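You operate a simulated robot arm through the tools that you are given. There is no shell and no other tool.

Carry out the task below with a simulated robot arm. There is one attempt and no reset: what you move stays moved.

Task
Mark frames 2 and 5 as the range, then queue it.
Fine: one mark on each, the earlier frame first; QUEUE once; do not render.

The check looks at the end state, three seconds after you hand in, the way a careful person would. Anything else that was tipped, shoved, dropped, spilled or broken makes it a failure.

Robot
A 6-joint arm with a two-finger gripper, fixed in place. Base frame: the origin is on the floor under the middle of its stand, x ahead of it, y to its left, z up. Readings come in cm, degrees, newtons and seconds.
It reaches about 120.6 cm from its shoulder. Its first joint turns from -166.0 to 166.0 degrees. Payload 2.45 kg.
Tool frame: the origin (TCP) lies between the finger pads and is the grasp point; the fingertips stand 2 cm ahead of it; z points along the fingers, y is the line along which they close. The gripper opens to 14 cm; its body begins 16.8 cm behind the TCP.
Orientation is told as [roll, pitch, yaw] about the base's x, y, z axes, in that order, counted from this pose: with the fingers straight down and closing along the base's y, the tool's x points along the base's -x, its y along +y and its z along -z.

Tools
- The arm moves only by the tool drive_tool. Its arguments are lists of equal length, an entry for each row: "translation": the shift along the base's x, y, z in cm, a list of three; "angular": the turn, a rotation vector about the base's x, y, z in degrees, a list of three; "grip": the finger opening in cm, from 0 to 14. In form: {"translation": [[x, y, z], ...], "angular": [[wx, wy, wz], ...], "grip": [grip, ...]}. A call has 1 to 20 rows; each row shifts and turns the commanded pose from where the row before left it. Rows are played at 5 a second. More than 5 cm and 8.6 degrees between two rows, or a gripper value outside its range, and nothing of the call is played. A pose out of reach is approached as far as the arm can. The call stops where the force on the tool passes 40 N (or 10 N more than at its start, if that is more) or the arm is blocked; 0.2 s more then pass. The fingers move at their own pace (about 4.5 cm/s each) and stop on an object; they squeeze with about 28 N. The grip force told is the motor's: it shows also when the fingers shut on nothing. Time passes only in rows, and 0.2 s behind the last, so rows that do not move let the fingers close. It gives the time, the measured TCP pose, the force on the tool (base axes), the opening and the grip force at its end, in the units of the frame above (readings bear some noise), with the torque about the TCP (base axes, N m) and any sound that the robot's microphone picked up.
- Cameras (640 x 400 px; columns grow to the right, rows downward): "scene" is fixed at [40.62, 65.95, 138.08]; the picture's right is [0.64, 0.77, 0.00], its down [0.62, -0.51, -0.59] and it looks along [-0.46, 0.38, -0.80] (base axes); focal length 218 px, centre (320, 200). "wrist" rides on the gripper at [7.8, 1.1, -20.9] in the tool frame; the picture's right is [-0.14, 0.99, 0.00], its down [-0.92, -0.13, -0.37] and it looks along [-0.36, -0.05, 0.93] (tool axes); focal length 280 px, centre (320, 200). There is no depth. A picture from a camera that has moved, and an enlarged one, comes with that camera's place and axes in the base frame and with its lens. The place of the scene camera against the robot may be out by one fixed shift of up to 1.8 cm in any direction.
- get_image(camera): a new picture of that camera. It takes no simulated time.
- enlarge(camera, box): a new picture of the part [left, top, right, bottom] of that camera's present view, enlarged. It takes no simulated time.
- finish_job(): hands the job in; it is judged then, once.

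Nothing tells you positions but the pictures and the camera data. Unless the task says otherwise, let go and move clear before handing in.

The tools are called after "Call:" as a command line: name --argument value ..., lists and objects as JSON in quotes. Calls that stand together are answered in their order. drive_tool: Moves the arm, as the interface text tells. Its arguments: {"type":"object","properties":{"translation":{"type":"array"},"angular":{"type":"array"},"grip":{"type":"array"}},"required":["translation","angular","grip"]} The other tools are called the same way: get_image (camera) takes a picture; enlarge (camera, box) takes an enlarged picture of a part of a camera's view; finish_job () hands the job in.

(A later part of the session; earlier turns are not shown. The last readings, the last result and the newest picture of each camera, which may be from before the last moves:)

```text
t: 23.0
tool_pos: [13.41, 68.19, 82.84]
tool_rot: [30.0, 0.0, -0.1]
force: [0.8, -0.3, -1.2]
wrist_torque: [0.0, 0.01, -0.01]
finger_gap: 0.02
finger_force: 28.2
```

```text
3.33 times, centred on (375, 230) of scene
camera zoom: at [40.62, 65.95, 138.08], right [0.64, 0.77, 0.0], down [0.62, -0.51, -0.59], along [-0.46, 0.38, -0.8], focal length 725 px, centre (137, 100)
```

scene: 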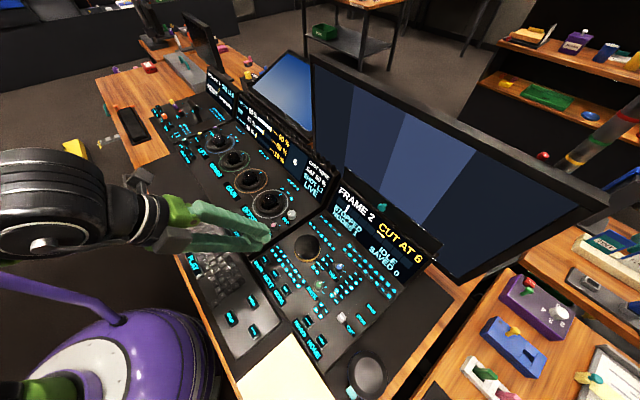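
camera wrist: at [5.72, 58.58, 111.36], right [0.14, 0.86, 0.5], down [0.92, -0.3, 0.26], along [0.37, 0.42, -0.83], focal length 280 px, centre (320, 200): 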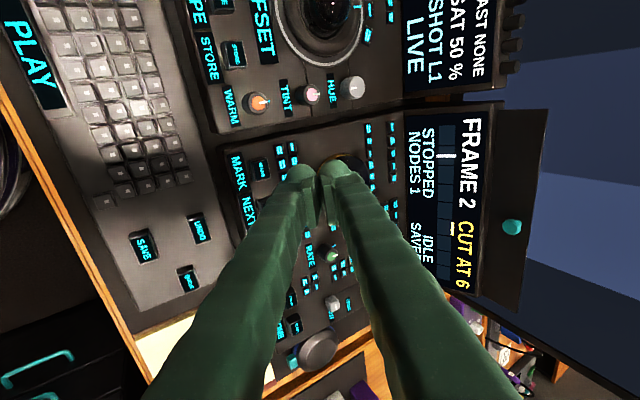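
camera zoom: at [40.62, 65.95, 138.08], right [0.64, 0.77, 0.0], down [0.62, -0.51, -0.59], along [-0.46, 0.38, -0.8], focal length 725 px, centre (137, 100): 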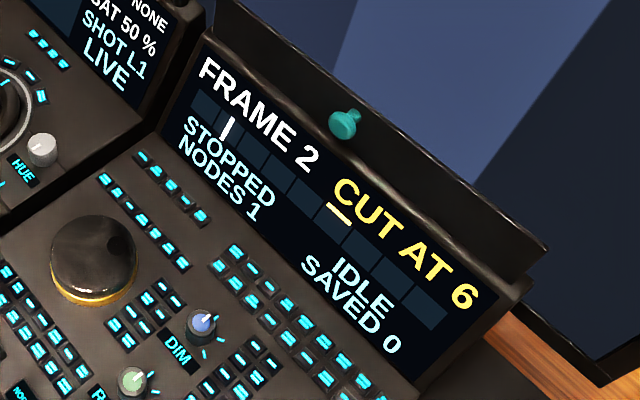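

Call:
drive_tool --translation '[[0, 0, -0.15], [0, 0, -0.15], [0, 0, 0]]' --angular '[[0, 0, 0], [0, 0, 0], [0, 0, 0]]' --grip '[0, 0, 0]'

Call:
enlarge --camera "scene" --box '[310, 170, 440, 290]'

Call:
enlarge --camera "scene" --box '[215, 210, 311, 270]'

```text
t: 23.8
tool_pos: [13.39, 68.18, 82.7]
tool_rot: [30.0, 0.0, -0.1]
force: [-0.5, 0.6, 0.5]
wrist_torque: [0.01, 0.03, -0.03]
finger_gap: 0.0
finger_force: 27.5
```

```text
3.33 times, centred on (375, 230) of scene
camera zoom: at [40.62, 65.95, 138.08], right [0.64, 0.77, 0.0], down [0.62, -0.51, -0.59], along [-0.46, 0.38, -0.8], focal length 725 px, centre (137, 100)
```

zoom: 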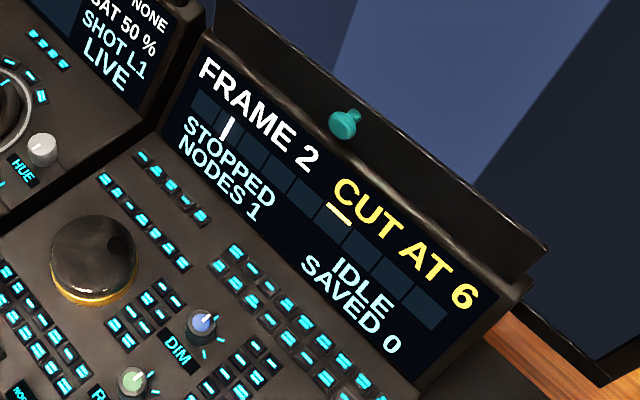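

```text
6.67 times, centred on (263, 240) of scene
camera zoom: at [40.62, 65.95, 138.08], right [0.64, 0.77, 0.0], down [0.62, -0.51, -0.59], along [-0.46, 0.38, -0.8], focal length 1450 px, centre (700, -67)
```

zoom: 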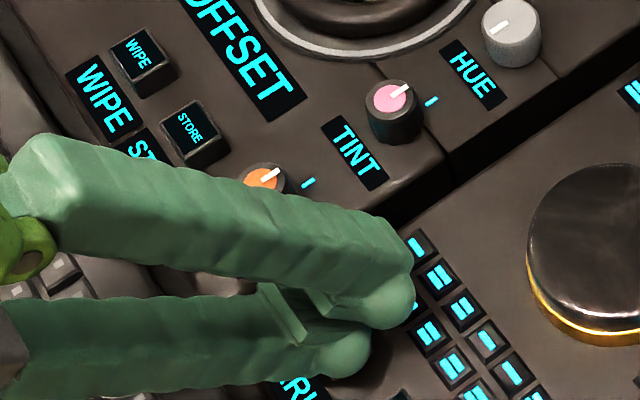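

Call:
drive_tool --translation '[[0, 0, -0.15], [0, 0, -0.15], [0, 0, 0]]' --angular '[[0, 0, 0], [0, 0, 0], [0, 0, 0]]' --grip '[0, 0, 0]'

Call:
enlarge --camera "scene" --box '[310, 170, 440, 290]'

```text
t: 24.6
tool_pos: [13.42, 68.26, 82.35]
tool_rot: [30.0, -0.1, -0.1]
force: [-1.5, -0.1, 1.9]
wrist_torque: [0.01, -0.02, 0.03]
finger_gap: 0.01
finger_force: 28.6
heard: click
```

```text
3.33 times, centred on (375, 230) of scene
camera zoom: at [40.62, 65.95, 138.08], right [0.64, 0.77, 0.0], down [0.62, -0.51, -0.59], along [-0.46, 0.38, -0.8], focal length 725 px, centre (137, 100)
```

zoom: 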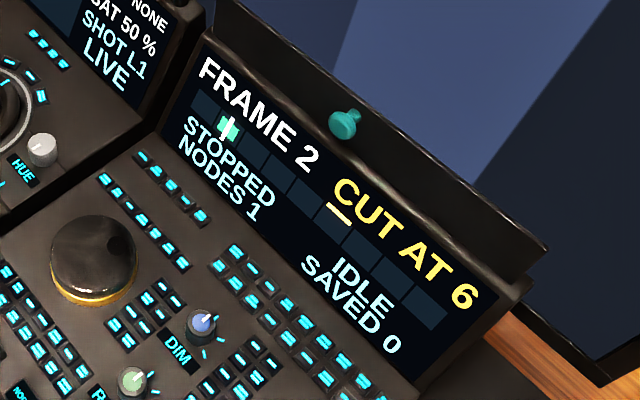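

There was one click, and frame 2's cell lit teal, so frame 2 is marked. I'll lift straight up and confirm the mark stays.

Call:
drive_tool --translation '[[0, 0, 1.0], [0, 0, 2.5], [0, 0, 3], [0, 0, 3], [0, 0, 0]]' --angular '[[0, 0, 0], [0, 0, 0], [0, 0, 0], [0, 0, 0], [0, 0, 0]]' --grip '[0, 0, 0, 0, 0]'

Call:
enlarge --camera "scene" --box '[310, 170, 440, 290]'

Call:
enlarge --camera "scene" --box '[240, 200, 350, 290]'

```text
t: 25.8
tool_pos: [13.4, 68.21, 91.86]
tool_rot: [30.0, 0.1, -0.1]
force: [-0.3, -0.1, -0.6]
wrist_torque: [-0.01, 0.0, -0.01]
finger_gap: 0.0
finger_force: 27.6
```

```text
3.33 times, centred on (375, 230) of scene
camera zoom: at [40.62, 65.95, 138.08], right [0.64, 0.77, 0.0], down [0.62, -0.51, -0.59], along [-0.46, 0.38, -0.8], focal length 725 px, centre (137, 100)
```

zoom: 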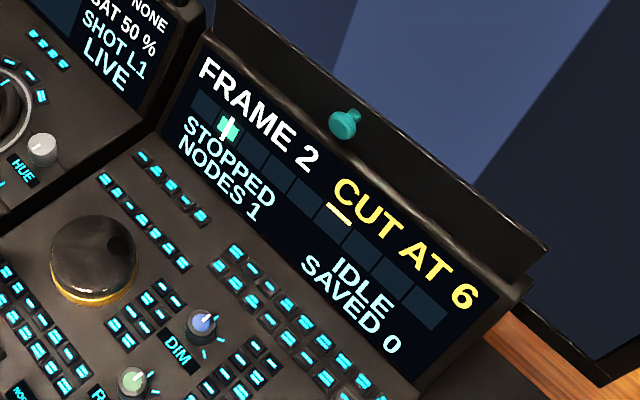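

```text
4.44 times, centred on (295, 245) of scene
camera zoom: at [40.62, 65.95, 138.08], right [0.64, 0.77, 0.0], down [0.62, -0.51, -0.59], along [-0.46, 0.38, -0.8], focal length 967 px, centre (431, 0)
```

zoom: 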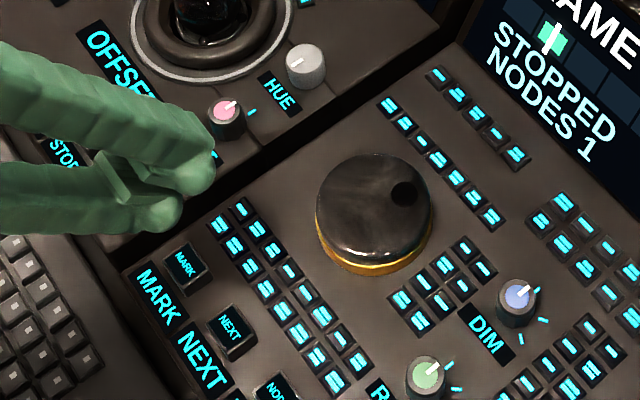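

Frame 2 is marked and stays marked. I'll return above the wheel with the hand vertical, yaw +55°, and fingers open to 9.6 cm.

Call:
drive_tool --translation '[[1.15, 2.6, 0], [1.15, 2.6, 0], [1.15, 2.6, 0], [1.15, 2.5, 0], [0, 0, -0.5], [0, 0, -0.5], [0, 0, -0.5], [0, 0, -0.5], [0, 0, 0], [0, 0, 0], [0, 0, 0], [0, 0, 0]]' --angular '[[-7.5, 0, 0], [-7.5, 0, 0], [-7.5, 0, 0], [-7.5, 0, 0], [0, 0, 8], [0, 0, 8], [0, 0, 8], [0, 0, 8], [0, 0, 8], [0, 0, 8], [0, 0, 7], [0, 0, 0]]' --grip '[0, 0, 2, 4, 6, 8, 9.6, 9.6, 9.6, 9.6, 9.6, 9.6]'

Call:
enlarge --camera "wrist" --box '[200, 90, 440, 240]'

Call:
enlarge --camera "scene" --box '[260, 170, 440, 290]'

```text
t: 28.4
tool_pos: [17.91, 78.5, 89.79]
tool_rot: [0.0, 0.0, 55.0]
force: [0.1, 0.0, 1.1]
wrist_torque: [0.01, -0.01, -0.02]
finger_gap: 9.59
finger_force: 0.1
```

```text
2.67 times, centred on (320, 165) of wrist
camera zoom: at [12.57, 72.65, 110.73], right [-0.73, 0.68, 0.0], down [0.63, 0.68, 0.37], along [0.25, 0.27, -0.93], focal length 748 px, centre (320, 293)
```

zoom: 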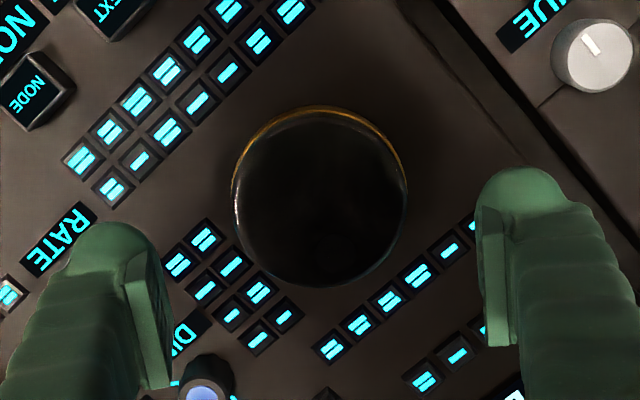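

```text
3.33 times, centred on (350, 230) of scene
camera zoom: at [40.62, 65.95, 138.08], right [0.64, 0.77, 0.0], down [0.62, -0.51, -0.59], along [-0.46, 0.38, -0.8], focal length 725 px, centre (220, 100)
```

zoom: 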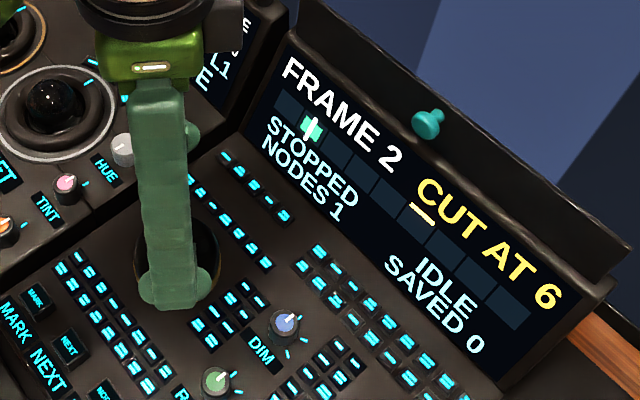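

All clear around the fingers. I'll lower to the same grip height as before (TCP z≈81.8) and close on the wheel.

Call:
drive_tool --translation '[[0, 0, -2], [0, 0, -2], [0, 0, -2], [0, 0, -1], [0, 0, -0.5], [0, 0, -0.5], [0, 0, 0], [0, 0, 0], [0, 0, 0], [0, 0, 0], [0, 0, 0]]' --angular '[[0, 0, 0], [0, 0, 0], [0, 0, 0], [0, 0, 0], [0, 0, 0], [0, 0, 0], [0, 0, 0], [0, 0, 0], [0, 0, 0], [0, 0, 0], [0, 0, 0]]' --grip '[9.6, 9.6, 9.6, 9.6, 9.6, 9.6, 9.0, 8.4, 7.9, 7.4, 7.0]'

Call:
enlarge --camera "scene" --box '[260, 170, 440, 290]'

Call:
enlarge --camera "wrist" --box '[220, 120, 440, 260]'

```text
t: 30.8
tool_pos: [18.04, 78.55, 81.73]
tool_rot: [0.1, 0.1, 55.0]
force: [3.2, -2.6, 0.3]
wrist_torque: [-0.09, -0.05, 0.01]
finger_gap: 7.2
finger_force: 20.7
```

```text
3.33 times, centred on (350, 230) of scene
camera zoom: at [40.62, 65.95, 138.08], right [0.64, 0.77, 0.0], down [0.62, -0.51, -0.59], along [-0.46, 0.38, -0.8], focal length 725 px, centre (220, 100)
```

zoom: 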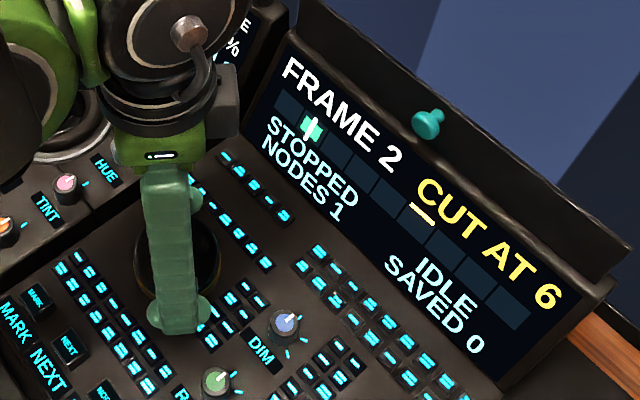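

```text
2.86 times, centred on (330, 190) of wrist
camera zoom: at [12.56, 72.63, 102.72], right [-0.73, 0.68, 0.0], down [0.63, 0.68, 0.37], along [0.25, 0.27, -0.93], focal length 801 px, centre (291, 229)
```

zoom: 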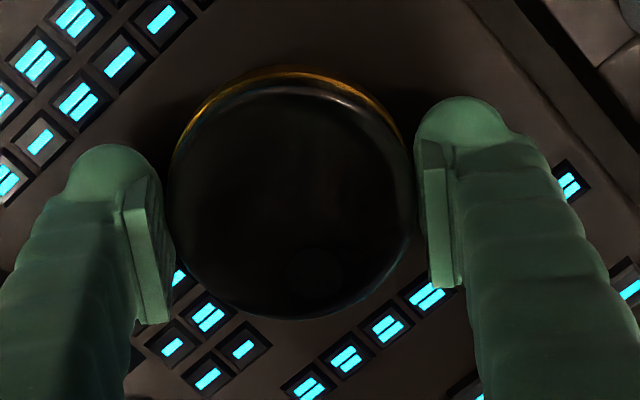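

Gripped at 7.2 cm and still on FRAME 2. I'll turn clockwise in steps, checking the display each time.

Call:
drive_tool --translation '[[0, 0, 0], [0, 0, 0], [0, 0, 0], [0, 0, 0], [0, 0, 0]]' --angular '[[0, 0, 0], [0, 0, -4], [0, 0, -4], [0, 0, -4], [0, 0, 0]]' --grip '[7.0, 7.0, 7.0, 7.0, 7.0]'

Call:
enlarge --camera "scene" --box '[260, 170, 440, 290]'

```text
t: 32.0
tool_pos: [18.06, 78.46, 81.82]
tool_rot: [-0.1, 0.1, 42.9]
force: [0.3, -3.5, -11.1]
wrist_torque: [0.14, 0.05, -0.01]
finger_gap: 7.15
finger_force: 45.7
```

```text
3.33 times, centred on (350, 230) of scene
camera zoom: at [40.62, 65.95, 138.08], right [0.64, 0.77, 0.0], down [0.62, -0.51, -0.59], along [-0.46, 0.38, -0.8], focal length 725 px, centre (220, 100)
```

zoom: 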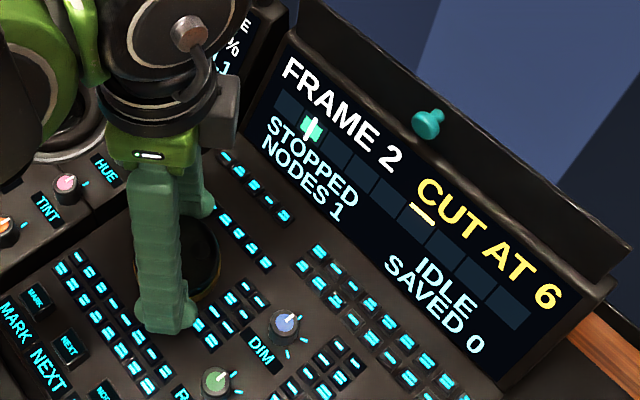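

Call:
drive_tool --translation '[[0, 0, 0], [0, 0, 0]]' --angular '[[0, 0, -4], [0, 0, 0]]' --grip '[7.0, 7.0]'

Call:
enlarge --camera "scene" --box '[260, 170, 440, 290]'

```text
t: 32.6
tool_pos: [17.96, 78.58, 81.75]
tool_rot: [-0.1, 0.0, 38.9]
force: [-1.8, -6.9, -9.1]
wrist_torque: [-0.13, 0.06, -0.02]
finger_gap: 7.15
finger_force: 44.6
```

```text
3.33 times, centred on (350, 230) of scene
camera zoom: at [40.62, 65.95, 138.08], right [0.64, 0.77, 0.0], down [0.62, -0.51, -0.59], along [-0.46, 0.38, -0.8], focal length 725 px, centre (220, 100)
```

zoom: 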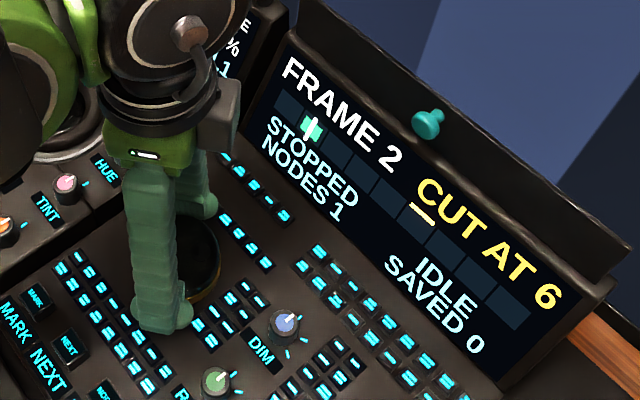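

Call:
drive_tool --translation '[[0, 0, 0], [0, 0, 0], [0, 0, 0]]' --angular '[[0, 0, -4], [0, 0, -4], [0, 0, 0]]' --grip '[7.0, 7.0, 7.0]'

Call:
enlarge --camera "scene" --box '[260, 170, 440, 290]'

```text
t: 33.4
tool_pos: [17.92, 78.43, 81.67]
tool_rot: [0.0, -0.1, 30.9]
force: [-1.6, -3.7, 4.4]
wrist_torque: [-0.21, 0.1, -0.01]
finger_gap: 7.15
finger_force: 44.9
```

```text
3.33 times, centred on (350, 230) of scene
camera zoom: at [40.62, 65.95, 138.08], right [0.64, 0.77, 0.0], down [0.62, -0.51, -0.59], along [-0.46, 0.38, -0.8], focal length 725 px, centre (220, 100)
```

zoom: 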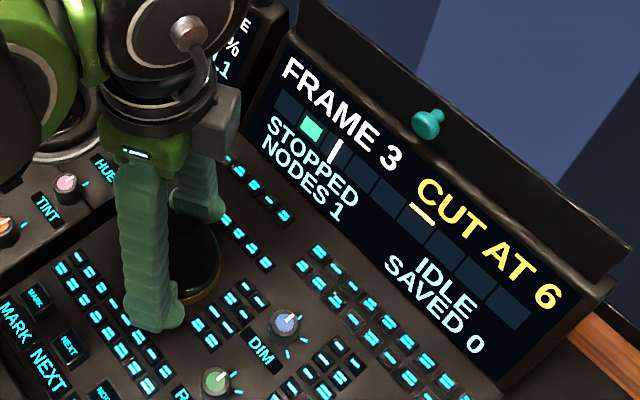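

FRAME 3 appeared between 41° and 49° of total turn, so the wheel works at about 30° per frame and frame 5 should centre near 120°. I'll turn on to yaw ~0 (about 80° total), then re-grip.

Call:
drive_tool --translation '[[0, 0, 0], [0, 0, 0], [0, 0, 0], [0, 0, 0], [0, 0, 0], [0, 0, 0]]' --angular '[[0, 0, -6], [0, 0, -6], [0, 0, -6], [0, 0, -6], [0, 0, -6], [0, 0, 0]]' --grip '[7.0, 7.0, 7.0, 7.0, 7.0, 7.0]'

Call:
enlarge --camera "scene" --box '[260, 170, 440, 290]'

Call:
enlarge --camera "wrist" --box '[220, 120, 440, 260]'

```text
t: 34.8
tool_pos: [18.01, 78.57, 81.78]
tool_rot: [0.0, 0.0, 0.9]
force: [-2.6, -0.8, -10.9]
wrist_torque: [0.14, -0.01, -0.03]
finger_gap: 7.16
finger_force: 45.2
```

```text
3.33 times, centred on (350, 230) of scene
camera zoom: at [40.62, 65.95, 138.08], right [0.64, 0.77, 0.0], down [0.62, -0.51, -0.59], along [-0.46, 0.38, -0.8], focal length 725 px, centre (220, 100)
```

zoom: 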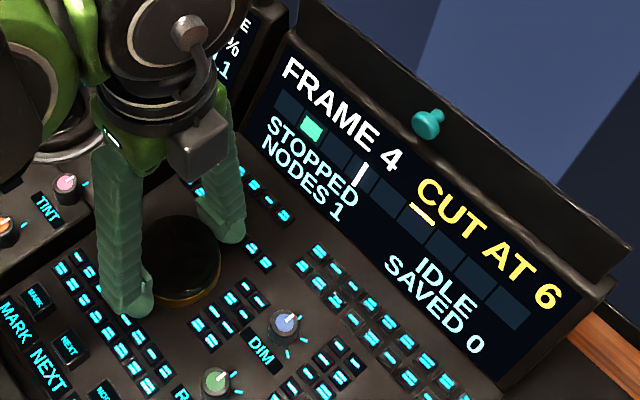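

```text
2.86 times, centred on (330, 190) of wrist
camera zoom: at [10.1, 79.39, 102.73], right [0.12, 0.99, 0.0], down [0.92, -0.11, 0.37], along [0.37, -0.05, -0.93], focal length 801 px, centre (291, 229)
```

zoom: 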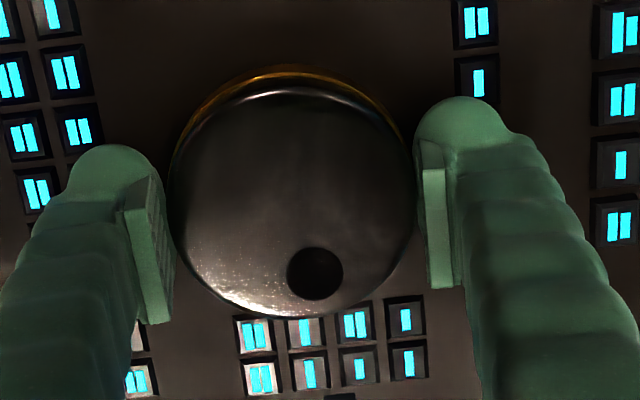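

FRAME 4 now. I'll add a few degrees for margin, release with a simultaneous lift, re-yaw to +42° and check that the frame is still 4.

Call:
drive_tool --translation '[[0, 0, 0], [0, 0, 0], [0, 0, 0], [0, 0, 0.3], [0, 0, 0.6], [0, 0, 1.2], [0, 0, 2], [0, 0, 0]]' --angular '[[0, 0, -4], [0, 0, -3], [0, 0, 0], [0, 0, 0], [0, 0, 0], [0, 0, 0], [0, 0, 0], [0, 0, 0]]' --grip '[7.0, 7.0, 7.7, 8.2, 8.7, 9.2, 9.6, 9.6]'

Call:
enlarge --camera "scene" --box '[260, 170, 440, 290]'

```text
t: 36.6
tool_pos: [17.99, 78.55, 85.99]
tool_rot: [0.0, -0.1, -6.1]
force: [-0.2, -0.3, -0.3]
wrist_torque: [-0.01, 0.01, -0.01]
finger_gap: 9.62
finger_force: 0.1
```

```text
3.33 times, centred on (350, 230) of scene
camera zoom: at [40.62, 65.95, 138.08], right [0.64, 0.77, 0.0], down [0.62, -0.51, -0.59], along [-0.46, 0.38, -0.8], focal length 725 px, centre (220, 100)
```

zoom: 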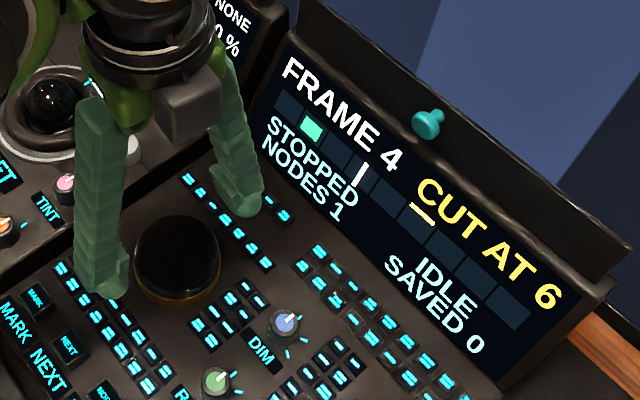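

Call:
drive_tool --translation '[[0, 0, 0], [0, 0, 0], [0, 0, 0], [0, 0, 0], [0, 0, 0], [0, 0, 0], [0, 0, -1.5], [0, 0, -1.5], [0, 0, -0.6], [0, 0, -0.5], [0, 0, 0], [0, 0, 0], [0, 0, 0], [0, 0, 0], [0, 0, 0], [0, 0, 0]]' --angular '[[0, 0, 8], [0, 0, 8], [0, 0, 8], [0, 0, 8], [0, 0, 8], [0, 0, 8], [0, 0, 0], [0, 0, 0], [0, 0, 0], [0, 0, 0], [0, 0, 0], [0, 0, 0], [0, 0, 0], [0, 0, 0], [0, 0, 0], [0, 0, 0]]' --grip '[9.6, 9.6, 9.6, 9.6, 9.6, 9.6, 9.6, 9.6, 9.6, 9.6, 9.0, 8.4, 7.9, 7.4, 7.0, 7.0]'

Call:
enlarge --camera "scene" --box '[260, 170, 440, 290]'

Call:
enlarge --camera "wrist" --box '[220, 120, 440, 260]'

```text
t: 40.0
tool_pos: [18.07, 78.42, 81.8]
tool_rot: [0.0, -0.1, 41.9]
force: [3.0, -3.6, -0.6]
wrist_torque: [-0.04, -0.06, 0.01]
finger_gap: 7.2
finger_force: 34.3
```

```text
3.33 times, centred on (350, 230) of scene
camera zoom: at [40.62, 65.95, 138.08], right [0.64, 0.77, 0.0], down [0.62, -0.51, -0.59], along [-0.46, 0.38, -0.8], focal length 725 px, centre (220, 100)
```

zoom: 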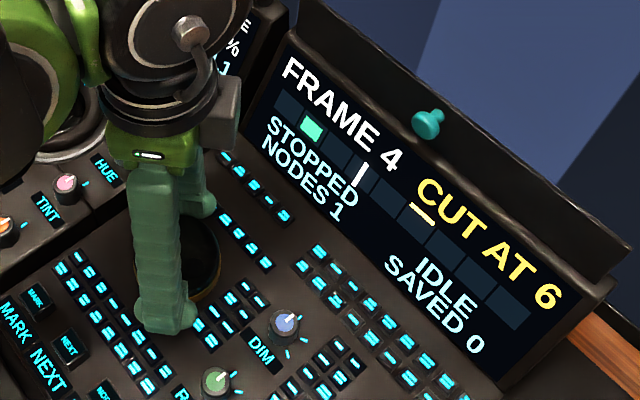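

```text
2.86 times, centred on (330, 190) of wrist
camera zoom: at [11.44, 74.03, 102.74], right [-0.56, 0.83, 0.0], down [0.77, 0.52, 0.37], along [0.31, 0.21, -0.93], focal length 801 px, centre (291, 229)
```

zoom: 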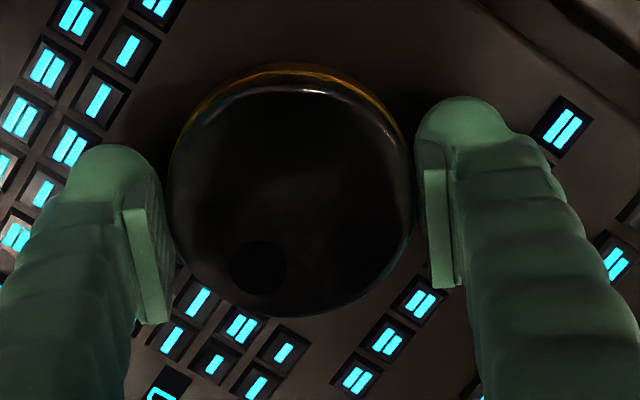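

Re-gripped at FRAME 4. I'll turn 20° clockwise and check.

Call:
drive_tool --translation '[[0, 0, 0], [0, 0, 0], [0, 0, 0], [0, 0, 0], [0, 0, 0]]' --angular '[[0, 0, -5], [0, 0, -5], [0, 0, -5], [0, 0, -5], [0, 0, 0]]' --grip '[7.0, 7.0, 7.0, 7.0, 7.0]'

Call:
enlarge --camera "scene" --box '[260, 170, 440, 290]'

```text
t: 41.2
tool_pos: [18.01, 78.52, 81.87]
tool_rot: [0.1, -0.1, 21.9]
force: [7.5, 0.8, 13.3]
wrist_torque: [0.06, -0.14, -0.01]
finger_gap: 7.17
finger_force: 45.4
```

```text
3.33 times, centred on (350, 230) of scene
camera zoom: at [40.62, 65.95, 138.08], right [0.64, 0.77, 0.0], down [0.62, -0.51, -0.59], along [-0.46, 0.38, -0.8], focal length 725 px, centre (220, 100)
```

zoom: 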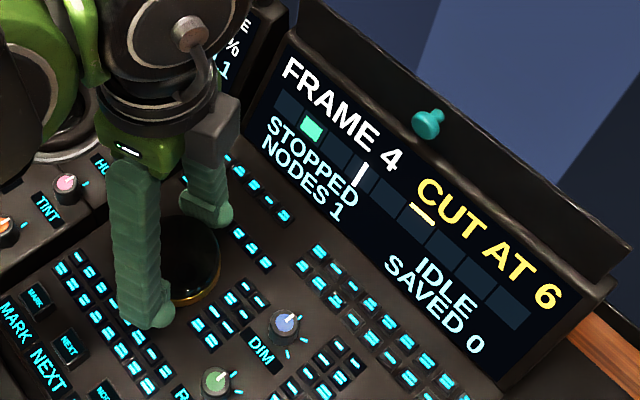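

Still FRAME 4. I'll turn another 6° clockwise and check.

Call:
drive_tool --translation '[[0, 0, 0], [0, 0, 0], [0, 0, 0]]' --angular '[[0, 0, -3], [0, 0, -3], [0, 0, 0]]' --grip '[7.0, 7.0, 7.0]'

Call:
enlarge --camera "scene" --box '[260, 170, 440, 290]'

Call:
enlarge --camera "wrist" --box '[220, 120, 440, 260]'

```text
t: 42.0
tool_pos: [18.05, 78.54, 81.95]
tool_rot: [0.2, 0.0, 15.9]
force: [9.9, 6.3, 10.8]
wrist_torque: [0.15, -0.11, -0.01]
finger_gap: 7.16
finger_force: 44.8
```

```text
3.33 times, centred on (350, 230) of scene
camera zoom: at [40.62, 65.95, 138.08], right [0.64, 0.77, 0.0], down [0.62, -0.51, -0.59], along [-0.46, 0.38, -0.8], focal length 725 px, centre (220, 100)
```

zoom: 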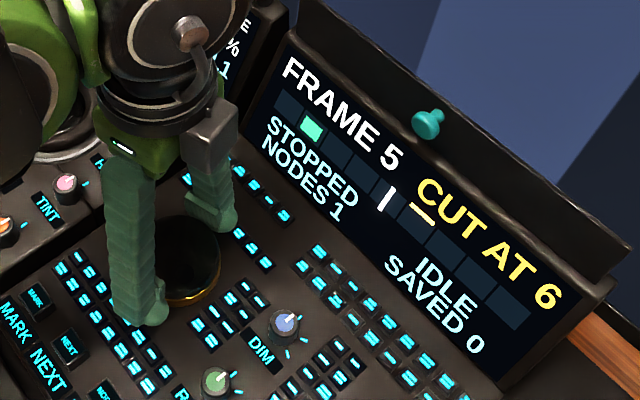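

```text
2.86 times, centred on (330, 190) of wrist
camera zoom: at [10.17, 77.32, 102.74], right [-0.14, 0.99, 0.0], down [0.92, 0.13, 0.37], along [0.37, 0.05, -0.93], focal length 801 px, centre (291, 229)
```

zoom: 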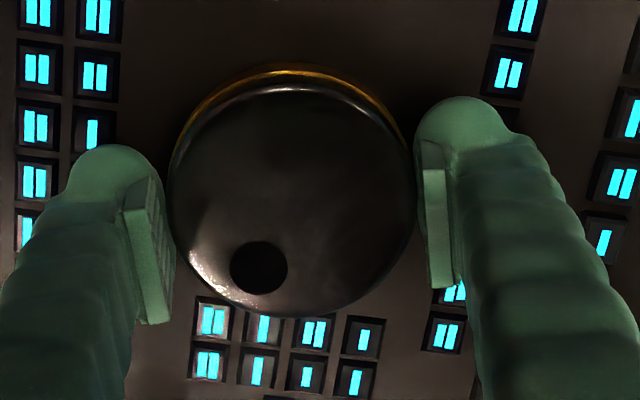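

FRAME 5 now. I'll add 7° more for margin, then release with a lift and confirm.

Call:
drive_tool --translation '[[0, 0, 0], [0, 0, 0], [0, 0, 0]]' --angular '[[0, 0, -3.5], [0, 0, -3.5], [0, 0, 0]]' --grip '[7.0, 7.0, 7.0]'

Call:
enlarge --camera "scene" --box '[260, 170, 440, 290]'

```text
t: 42.8
tool_pos: [18.11, 78.54, 81.68]
tool_rot: [0.0, 0.0, 9.0]
force: [11.1, 5.4, 5.9]
wrist_torque: [0.15, -0.17, 0.01]
finger_gap: 7.17
finger_force: 45.2
```

```text
3.33 times, centred on (350, 230) of scene
camera zoom: at [40.62, 65.95, 138.08], right [0.64, 0.77, 0.0], down [0.62, -0.51, -0.59], along [-0.46, 0.38, -0.8], focal length 725 px, centre (220, 100)
```

zoom: 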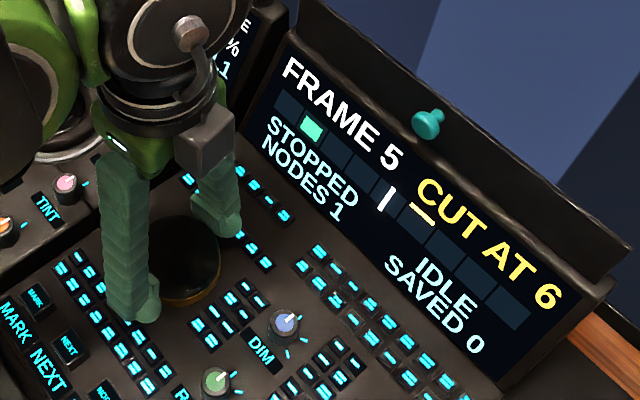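

Call:
drive_tool --translation '[[0, 0, 0], [0, 0, 0.3], [0, 0, 0.6], [0, 0, 1.2], [0, 0, 2.5], [0, 0, 3], [0, 0, 0]]' --angular '[[0, 0, 0], [0, 0, 0], [0, 0, 0], [0, 0, 0], [0, 0, 0], [0, 0, 0], [0, 0, 0]]' --grip '[7.7, 8.2, 8.7, 9.2, 9.4, 9.4, 9.4]'

Call:
enlarge --camera "scene" --box '[260, 170, 440, 290]'

```text
t: 44.4
tool_pos: [18.02, 78.54, 89.37]
tool_rot: [0.0, 0.1, 8.9]
force: [1.1, -0.6, 0.8]
wrist_torque: [-0.01, 0.0, 0.02]
finger_gap: 9.41
finger_force: 0.0
```

```text
3.33 times, centred on (350, 230) of scene
camera zoom: at [40.62, 65.95, 138.08], right [0.64, 0.77, 0.0], down [0.62, -0.51, -0.59], along [-0.46, 0.38, -0.8], focal length 725 px, centre (220, 100)
```

zoom: 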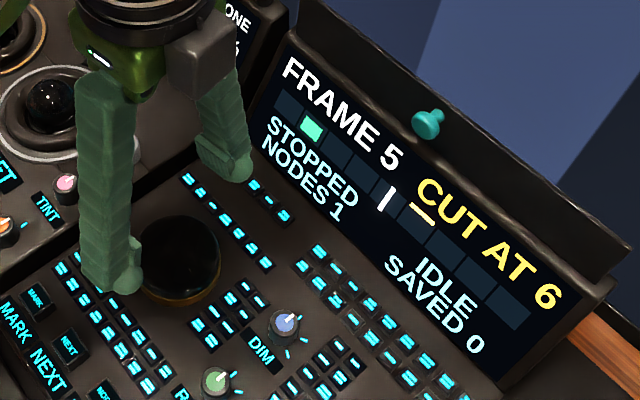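

Frame 5 holds after release. I'll go back to the same MARK press pose: straighten, close, tilt 30°, and hover above MARK.

Call:
drive_tool --translation '[[0, 0, 1.5], [0, 0, 1.5], [-1.15, -2.6, 0], [-1.15, -2.6, 0], [-1.15, -2.6, 0], [-1.15, -2.5, 0], [0, 0, 0], [0, 0, 0], [0, 0, 0]]' --angular '[[0, 0, -4.5], [0, 0, -4.5], [7.5, 0, 0], [7.5, 0, 0], [7.5, 0, 0], [7.5, 0, 0], [0, 0, 0], [0, 0, 0], [0, 0, 0]]' --grip '[9, 7, 5, 3, 1, 0, 0, 0, 0]'

Call:
enlarge --camera "scene" --box '[240, 190, 400, 290]'

Call:
enlarge --camera "wrist" --box '[220, 80, 420, 220]'

```text
t: 46.4
tool_pos: [13.41, 68.15, 92.53]
tool_rot: [30.1, 0.0, -0.1]
force: [-0.4, -0.6, 0.0]
wrist_torque: [-0.01, 0.02, 0.02]
finger_gap: 0.0
finger_force: 28.1
```

```text
4.00 times, centred on (320, 240) of scene
camera zoom: at [40.62, 65.95, 138.08], right [0.64, 0.77, 0.0], down [0.62, -0.51, -0.59], along [-0.46, 0.38, -0.8], focal length 870 px, centre (320, 40)
```

zoom: 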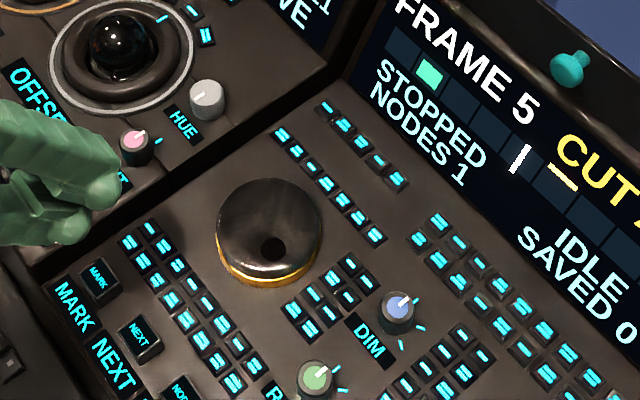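

```text
2.86 times, centred on (320, 150) of wrist
camera zoom: at [5.45, 58.64, 111.22], right [0.14, 0.86, 0.5], down [0.92, -0.3, 0.26], along [0.37, 0.42, -0.83], focal length 801 px, centre (320, 343)
```

zoom: 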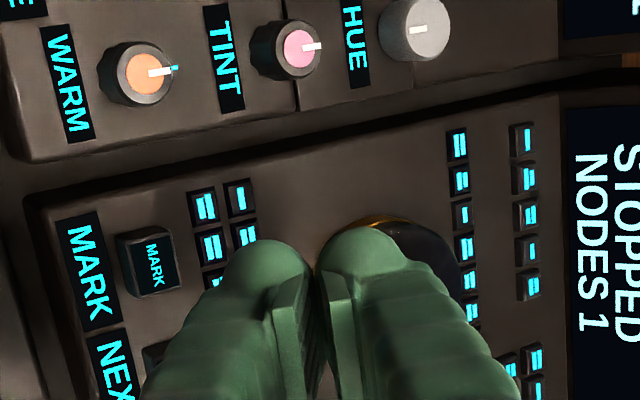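

In position over MARK with FRAME 5 showing. I'll descend to just above the contact height found earlier.

Call:
drive_tool --translation '[[0, 0, -2.4], [0, 0, -2.4], [0, 0, -2.2], [0, 0, -1.6], [0, 0, -0.6], [0, 0, -0.4], [0, 0, 0]]' --angular '[[0, 0, 0], [0, 0, 0], [0, 0, 0], [0, 0, 0], [0, 0, 0], [0, 0, 0], [0, 0, 0]]' --grip '[0, 0, 0, 0, 0, 0, 0]'

Call:
enlarge --camera "scene" --box '[310, 170, 440, 290]'

```text
t: 48.0
tool_pos: [13.4, 68.3, 82.8]
tool_rot: [29.9, 0.0, -0.2]
force: [-0.1, 0.6, -0.2]
wrist_torque: [0.01, -0.02, 0.02]
finger_gap: 0.04
finger_force: 27.7
```

```text
3.33 times, centred on (375, 230) of scene
camera zoom: at [40.62, 65.95, 138.08], right [0.64, 0.77, 0.0], down [0.62, -0.51, -0.59], along [-0.46, 0.38, -0.8], focal length 725 px, centre (137, 100)
```

zoom: 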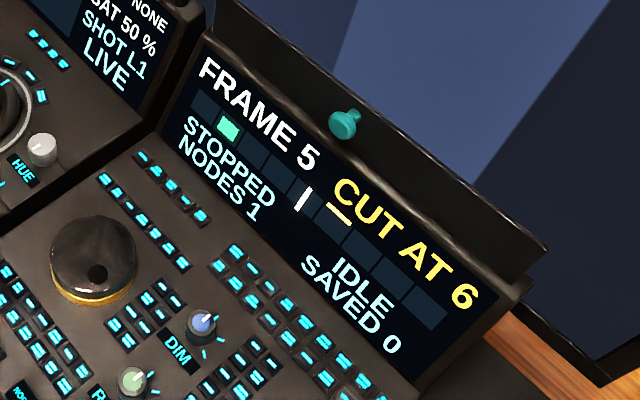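

Call:
drive_tool --translation '[[0, 0, -0.15], [0, 0, -0.15], [0, 0, -0.15], [0, 0, 0]]' --angular '[[0, 0, 0], [0, 0, 0], [0, 0, 0], [0, 0, 0]]' --grip '[0, 0, 0, 0]'

Call:
enlarge --camera "scene" --box '[310, 170, 440, 290]'

```text
t: 49.0
tool_pos: [13.44, 68.33, 82.4]
tool_rot: [29.9, 0.0, -0.1]
force: [-0.4, 0.7, 2.3]
wrist_torque: [0.01, 0.02, -0.04]
finger_gap: 0.02
finger_force: 28.0
heard: click
```

```text
3.33 times, centred on (375, 230) of scene
camera zoom: at [40.62, 65.95, 138.08], right [0.64, 0.77, 0.0], down [0.62, -0.51, -0.59], along [-0.46, 0.38, -0.8], focal length 725 px, centre (137, 100)
```

zoom: 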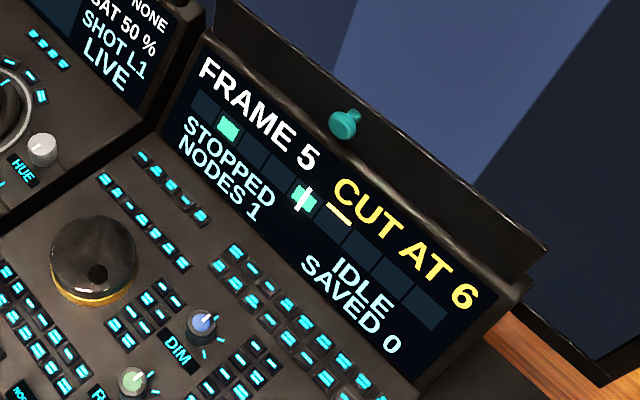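

Frame 5 is marked too: one click, and two teal cells at frames 2 and 5. I'll lift and travel over to QUEUE, estimated at (25.6, 56.2, z≈76), hovering high to re-measure.

Call:
drive_tool --translation '[[0, 0, 1], [0, 0, 3], [0, 0, 4], [2.4, -2.2, 0], [2.4, -2.2, 0], [2.4, -2.3, 0], [2.4, -2.3, 0], [2.4, -2.2, 0], [0, 0, 0]]' --angular '[[0, 0, 0], [0, 0, 0], [0, 0, 0], [0, 0, 0], [0, 0, 0], [0, 0, 0], [0, 0, 0], [0, 0, 0], [0, 0, 0]]' --grip '[0, 0, 0, 0, 0, 0, 0, 0, 0]'

Call:
get_image --camera "wrist"

Call:
enlarge --camera "wrist" --box '[200, 80, 400, 220]'

Call:
enlarge --camera "scene" --box '[200, 260, 328, 340]'

Call:
enlarge --camera "scene" --box '[310, 170, 440, 290]'

```text
t: 51.0
tool_pos: [25.32, 57.02, 90.14]
tool_rot: [30.0, 0.1, 0.0]
force: [-1.2, 0.3, -1.2]
wrist_torque: [0.02, 0.0, 0.05]
finger_gap: 0.01
finger_force: 28.0
```

```text
taken
camera wrist: at [17.44, 47.4, 108.87], right [0.14, 0.86, 0.5], down [0.92, -0.3, 0.26], along [0.37, 0.42, -0.83], focal length 280 px, centre (320, 200)
```

wrist: 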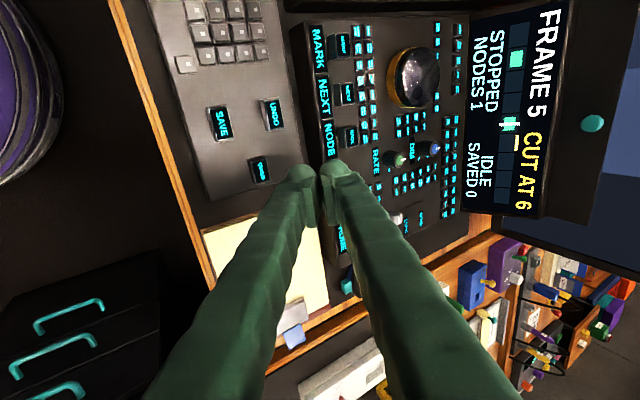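

```text
2.86 times, centred on (300, 150) of wrist
camera zoom: at [17.44, 47.4, 108.87], right [0.14, 0.86, 0.5], down [0.92, -0.3, 0.26], along [0.37, 0.42, -0.83], focal length 801 px, centre (377, 343)
```

zoom: 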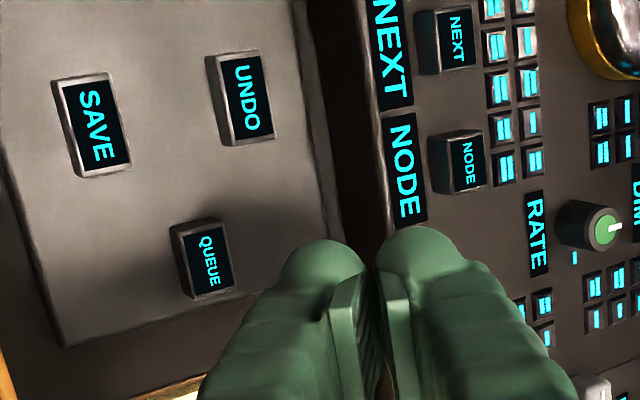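

```text
5.00 times, centred on (264, 300) of scene
camera zoom: at [40.62, 65.95, 138.08], right [0.64, 0.77, 0.0], down [0.62, -0.51, -0.59], along [-0.46, 0.38, -0.8], focal length 1088 px, centre (600, -300)
```

zoom: 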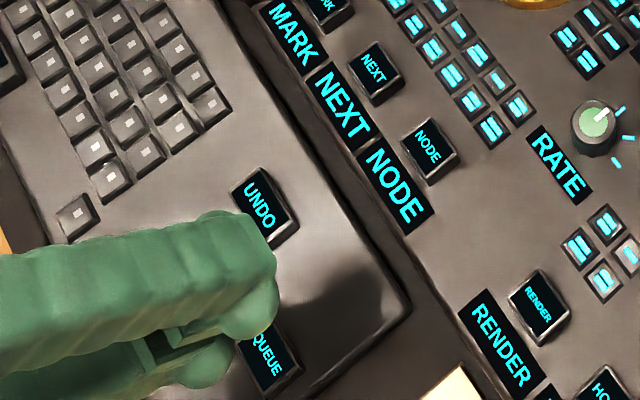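

```text
3.33 times, centred on (375, 230) of scene
camera zoom: at [40.62, 65.95, 138.08], right [0.64, 0.77, 0.0], down [0.62, -0.51, -0.59], along [-0.46, 0.38, -0.8], focal length 725 px, centre (137, 100)
```

zoom: 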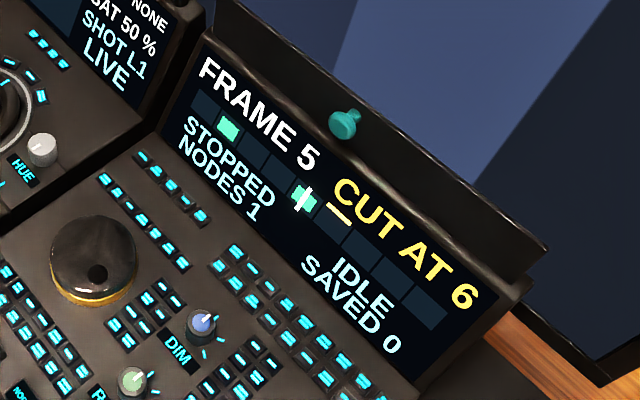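

Both marks are intact. QUEUE re-measures to about (25.4, 56.4, 77), so I'll shift y by +0.1 and lower to about 2 cm above it.

Call:
drive_tool --translation '[[0, 0.1, -2.5], [0, 0, -2.5], [0, 0, -2.5], [0, 0, -1.5], [0, 0, 0]]' --angular '[[0, 0, 0], [0, 0, 0], [0, 0, 0], [0, 0, 0], [0, 0, 0]]' --grip '[0, 0, 0, 0, 0]'

Call:
enlarge --camera "wrist" --box '[220, 90, 380, 200]'

Call:
enlarge --camera "scene" --box '[200, 270, 296, 330]'

```text
t: 52.2
tool_pos: [25.42, 57.09, 81.24]
tool_rot: [30.0, 0.0, -0.1]
force: [-0.2, -0.1, 0.4]
wrist_torque: [-0.02, 0.01, 0.01]
finger_gap: 0.0
finger_force: 28.1
```

```text
3.64 times, centred on (300, 145) of wrist
camera zoom: at [17.54, 47.54, 99.95], right [0.14, 0.86, 0.5], down [0.92, -0.3, 0.26], along [0.37, 0.42, -0.83], focal length 1020 px, centre (393, 400)
```

zoom: 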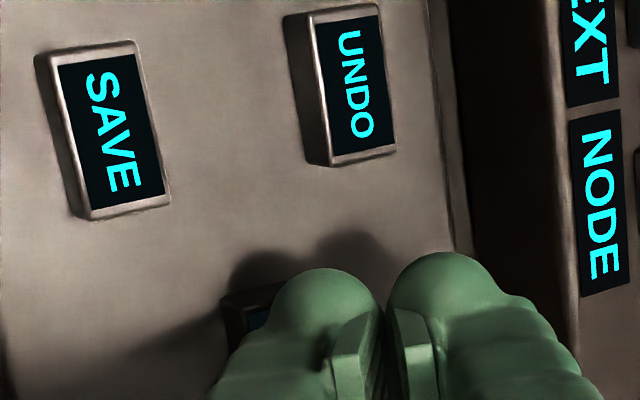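

```text
6.67 times, centred on (248, 300) of scene
camera zoom: at [40.62, 65.95, 138.08], right [0.64, 0.77, 0.0], down [0.62, -0.51, -0.59], along [-0.46, 0.38, -0.8], focal length 1450 px, centre (800, -467)
```

zoom: 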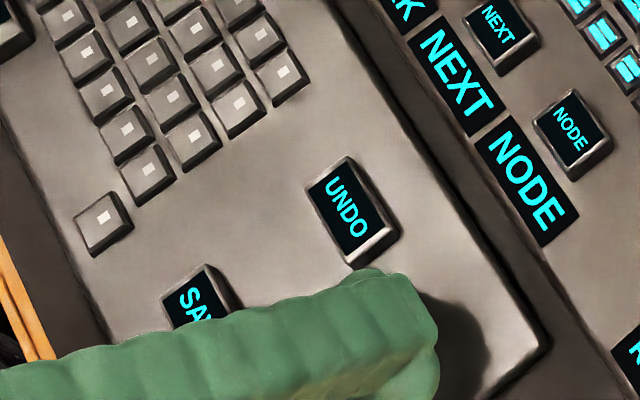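

Call:
enlarge --camera "scene" --box '[215, 290, 311, 350]'

Call:
drive_tool --translation '[[0, 0, -0.3], [0, 0, -0.3], [0, 0, -0.3], [0, 0, 0]]' --angular '[[0, 0, 0], [0, 0, 0], [0, 0, 0], [0, 0, 0]]' --grip '[0, 0, 0, 0]'

Call:
enlarge --camera "scene" --box '[215, 290, 311, 350]'

Call:
enlarge --camera "wrist" --box '[220, 90, 380, 200]'

```text
6.67 times, centred on (263, 320) of scene
camera zoom: at [40.62, 65.95, 138.08], right [0.64, 0.77, 0.0], down [0.62, -0.51, -0.59], along [-0.46, 0.38, -0.8], focal length 1450 px, centre (700, -600)
```

zoom: 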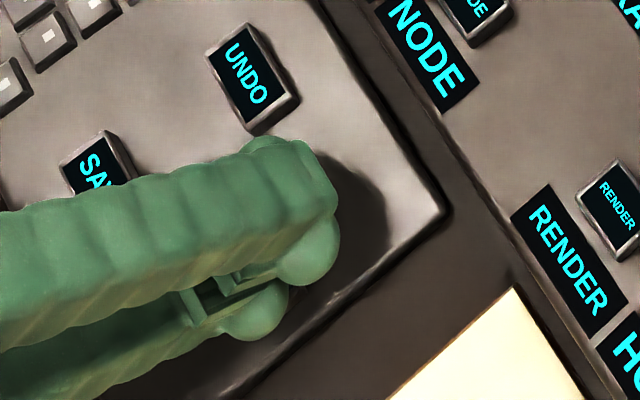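

```text
t: 53.2
tool_pos: [25.49, 57.16, 80.42]
tool_rot: [30.0, -0.1, -0.1]
force: [-0.3, -0.1, -0.6]
wrist_torque: [0.0, -0.01, 0.02]
finger_gap: 0.0
finger_force: 28.0
```

```text
6.67 times, centred on (263, 320) of scene
camera zoom: at [40.62, 65.95, 138.08], right [0.64, 0.77, 0.0], down [0.62, -0.51, -0.59], along [-0.46, 0.38, -0.8], focal length 1450 px, centre (700, -600)
```

zoom: 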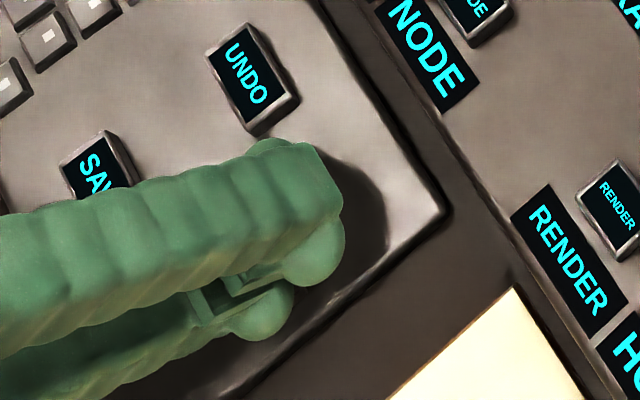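

```text
3.64 times, centred on (300, 145) of wrist
camera zoom: at [17.5, 47.57, 99.17], right [0.14, 0.86, 0.5], down [0.92, -0.3, 0.26], along [0.37, 0.42, -0.83], focal length 1020 px, centre (393, 400)
```

zoom: 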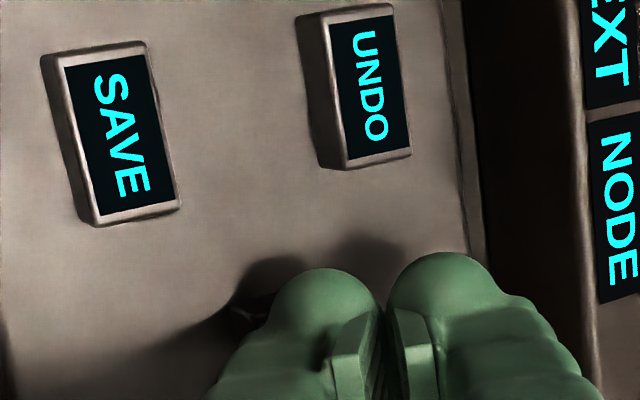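

The remaining visible key corner puts QUEUE's centre at about (25.2, 56.4), directly under the leading fingertip. I'll continue down in small steps.

Call:
drive_tool --translation '[[-0.1, 0, -0.2], [0, 0, -0.2], [0, 0, 0]]' --angular '[[0, 0, 0], [0, 0, 0], [0, 0, 0]]' --grip '[0, 0, 0]'

Call:
enlarge --camera "scene" --box '[310, 170, 440, 290]'

```text
t: 54.0
tool_pos: [25.32, 57.08, 80.08]
tool_rot: [29.9, 0.0, -0.1]
force: [-0.7, 0.3, -0.2]
wrist_torque: [0.02, 0.01, -0.01]
finger_gap: 0.0
finger_force: 28.3
```

```text
3.33 times, centred on (375, 230) of scene
camera zoom: at [40.62, 65.95, 138.08], right [0.64, 0.77, 0.0], down [0.62, -0.51, -0.59], along [-0.46, 0.38, -0.8], focal length 725 px, centre (137, 100)
```

zoom: 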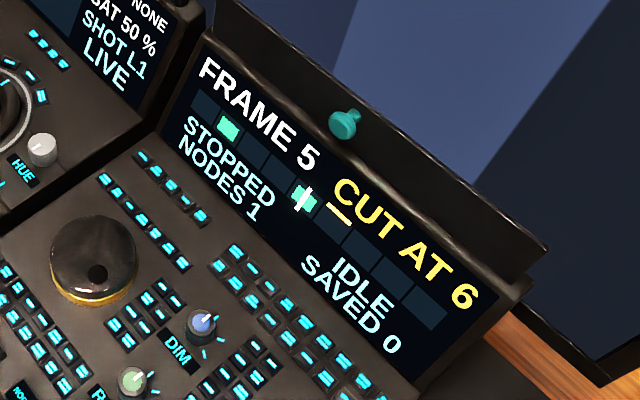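

Call:
drive_tool --translation '[[0, 0, -0.15], [0, 0, -0.15], [0, 0, 0]]' --angular '[[0, 0, 0], [0, 0, 0], [0, 0, 0]]' --grip '[0, 0, 0]'

```text
t: 54.8
tool_pos: [25.35, 57.17, 79.79]
tool_rot: [30.0, 0.0, -0.1]
force: [-0.6, 0.5, 0.4]
wrist_torque: [-0.01, -0.02, -0.04]
finger_gap: 0.0
finger_force: 28.2
```

No contact yet. I'll continue down in 0.15 cm steps.

Call:
drive_tool --translation '[[0, 0, -0.15], [0, 0, -0.15], [0, 0, 0]]' --angular '[[0, 0, 0], [0, 0, 0], [0, 0, 0]]' --grip '[0, 0, 0]'

```text
t: 55.6
tool_pos: [25.4, 57.15, 79.59]
tool_rot: [30.0, 0.1, -0.1]
force: [-0.7, -0.2, 0.0]
wrist_torque: [-0.01, 0.01, -0.02]
finger_gap: 0.02
finger_force: 28.3
```

Call:
drive_tool --translation '[[0, 0, -0.15], [0, 0, -0.15], [0, 0, 0]]' --angular '[[0, 0, 0], [0, 0, 0], [0, 0, 0]]' --grip '[0, 0, 0]'

Call:
enlarge --camera "scene" --box '[215, 290, 311, 350]'

Call:
enlarge --camera "wrist" --box '[220, 90, 380, 200]'

```text
t: 56.4
tool_pos: [25.38, 57.18, 79.35]
tool_rot: [29.9, 0.0, -0.1]
force: [0.0, 1.1, 2.2]
wrist_torque: [0.01, 0.01, 0.0]
finger_gap: 0.01
finger_force: 28.1
```

```text
6.67 times, centred on (263, 320) of scene
camera zoom: at [40.62, 65.95, 138.08], right [0.64, 0.77, 0.0], down [0.62, -0.51, -0.59], along [-0.46, 0.38, -0.8], focal length 1450 px, centre (700, -600)
```

zoom: 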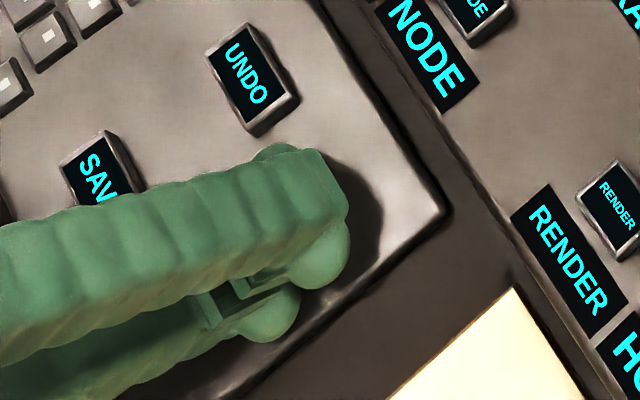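

```text
3.64 times, centred on (300, 145) of wrist
camera zoom: at [17.43, 47.53, 97.87], right [0.14, 0.86, 0.5], down [0.92, -0.3, 0.26], along [0.37, 0.42, -0.83], focal length 1020 px, centre (393, 400)
```

zoom: 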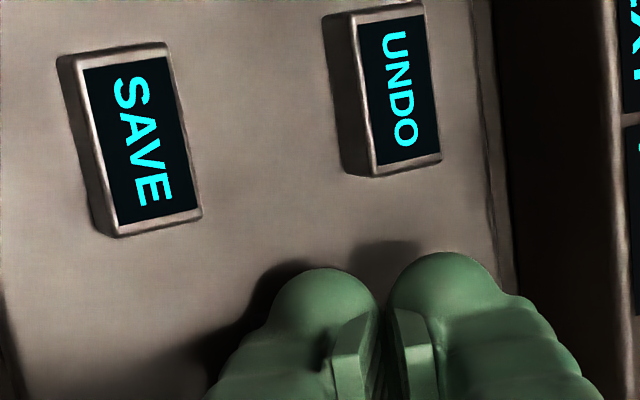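

Contact has started (Fz ≈ 2.2 N) with no click yet. I'll press down another 0.1 cm.

Call:
drive_tool --translation '[[0, 0, -0.1], [0, 0, 0]]' --angular '[[0, 0, 0], [0, 0, 0]]' --grip '[0, 0]'

Call:
enlarge --camera "scene" --box '[310, 170, 440, 290]'

```text
t: 57.0
tool_pos: [25.33, 57.09, 79.17]
tool_rot: [30.0, 0.0, 0.0]
force: [-0.1, 0.3, 3.1]
wrist_torque: [0.03, 0.01, 0.02]
finger_gap: 0.02
finger_force: 28.3
heard: click
```

```text
3.33 times, centred on (375, 230) of scene
camera zoom: at [40.62, 65.95, 138.08], right [0.64, 0.77, 0.0], down [0.62, -0.51, -0.59], along [-0.46, 0.38, -0.8], focal length 725 px, centre (137, 100)
```

zoom: 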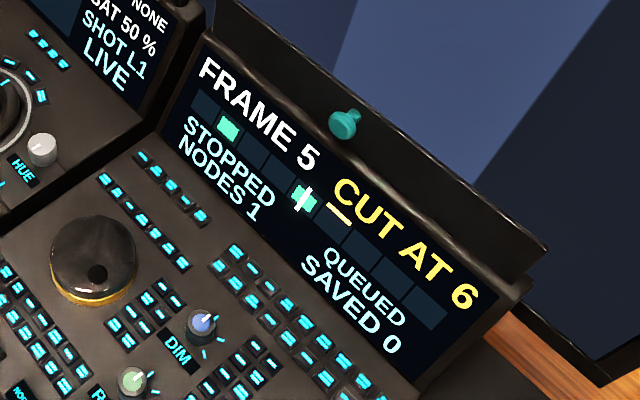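

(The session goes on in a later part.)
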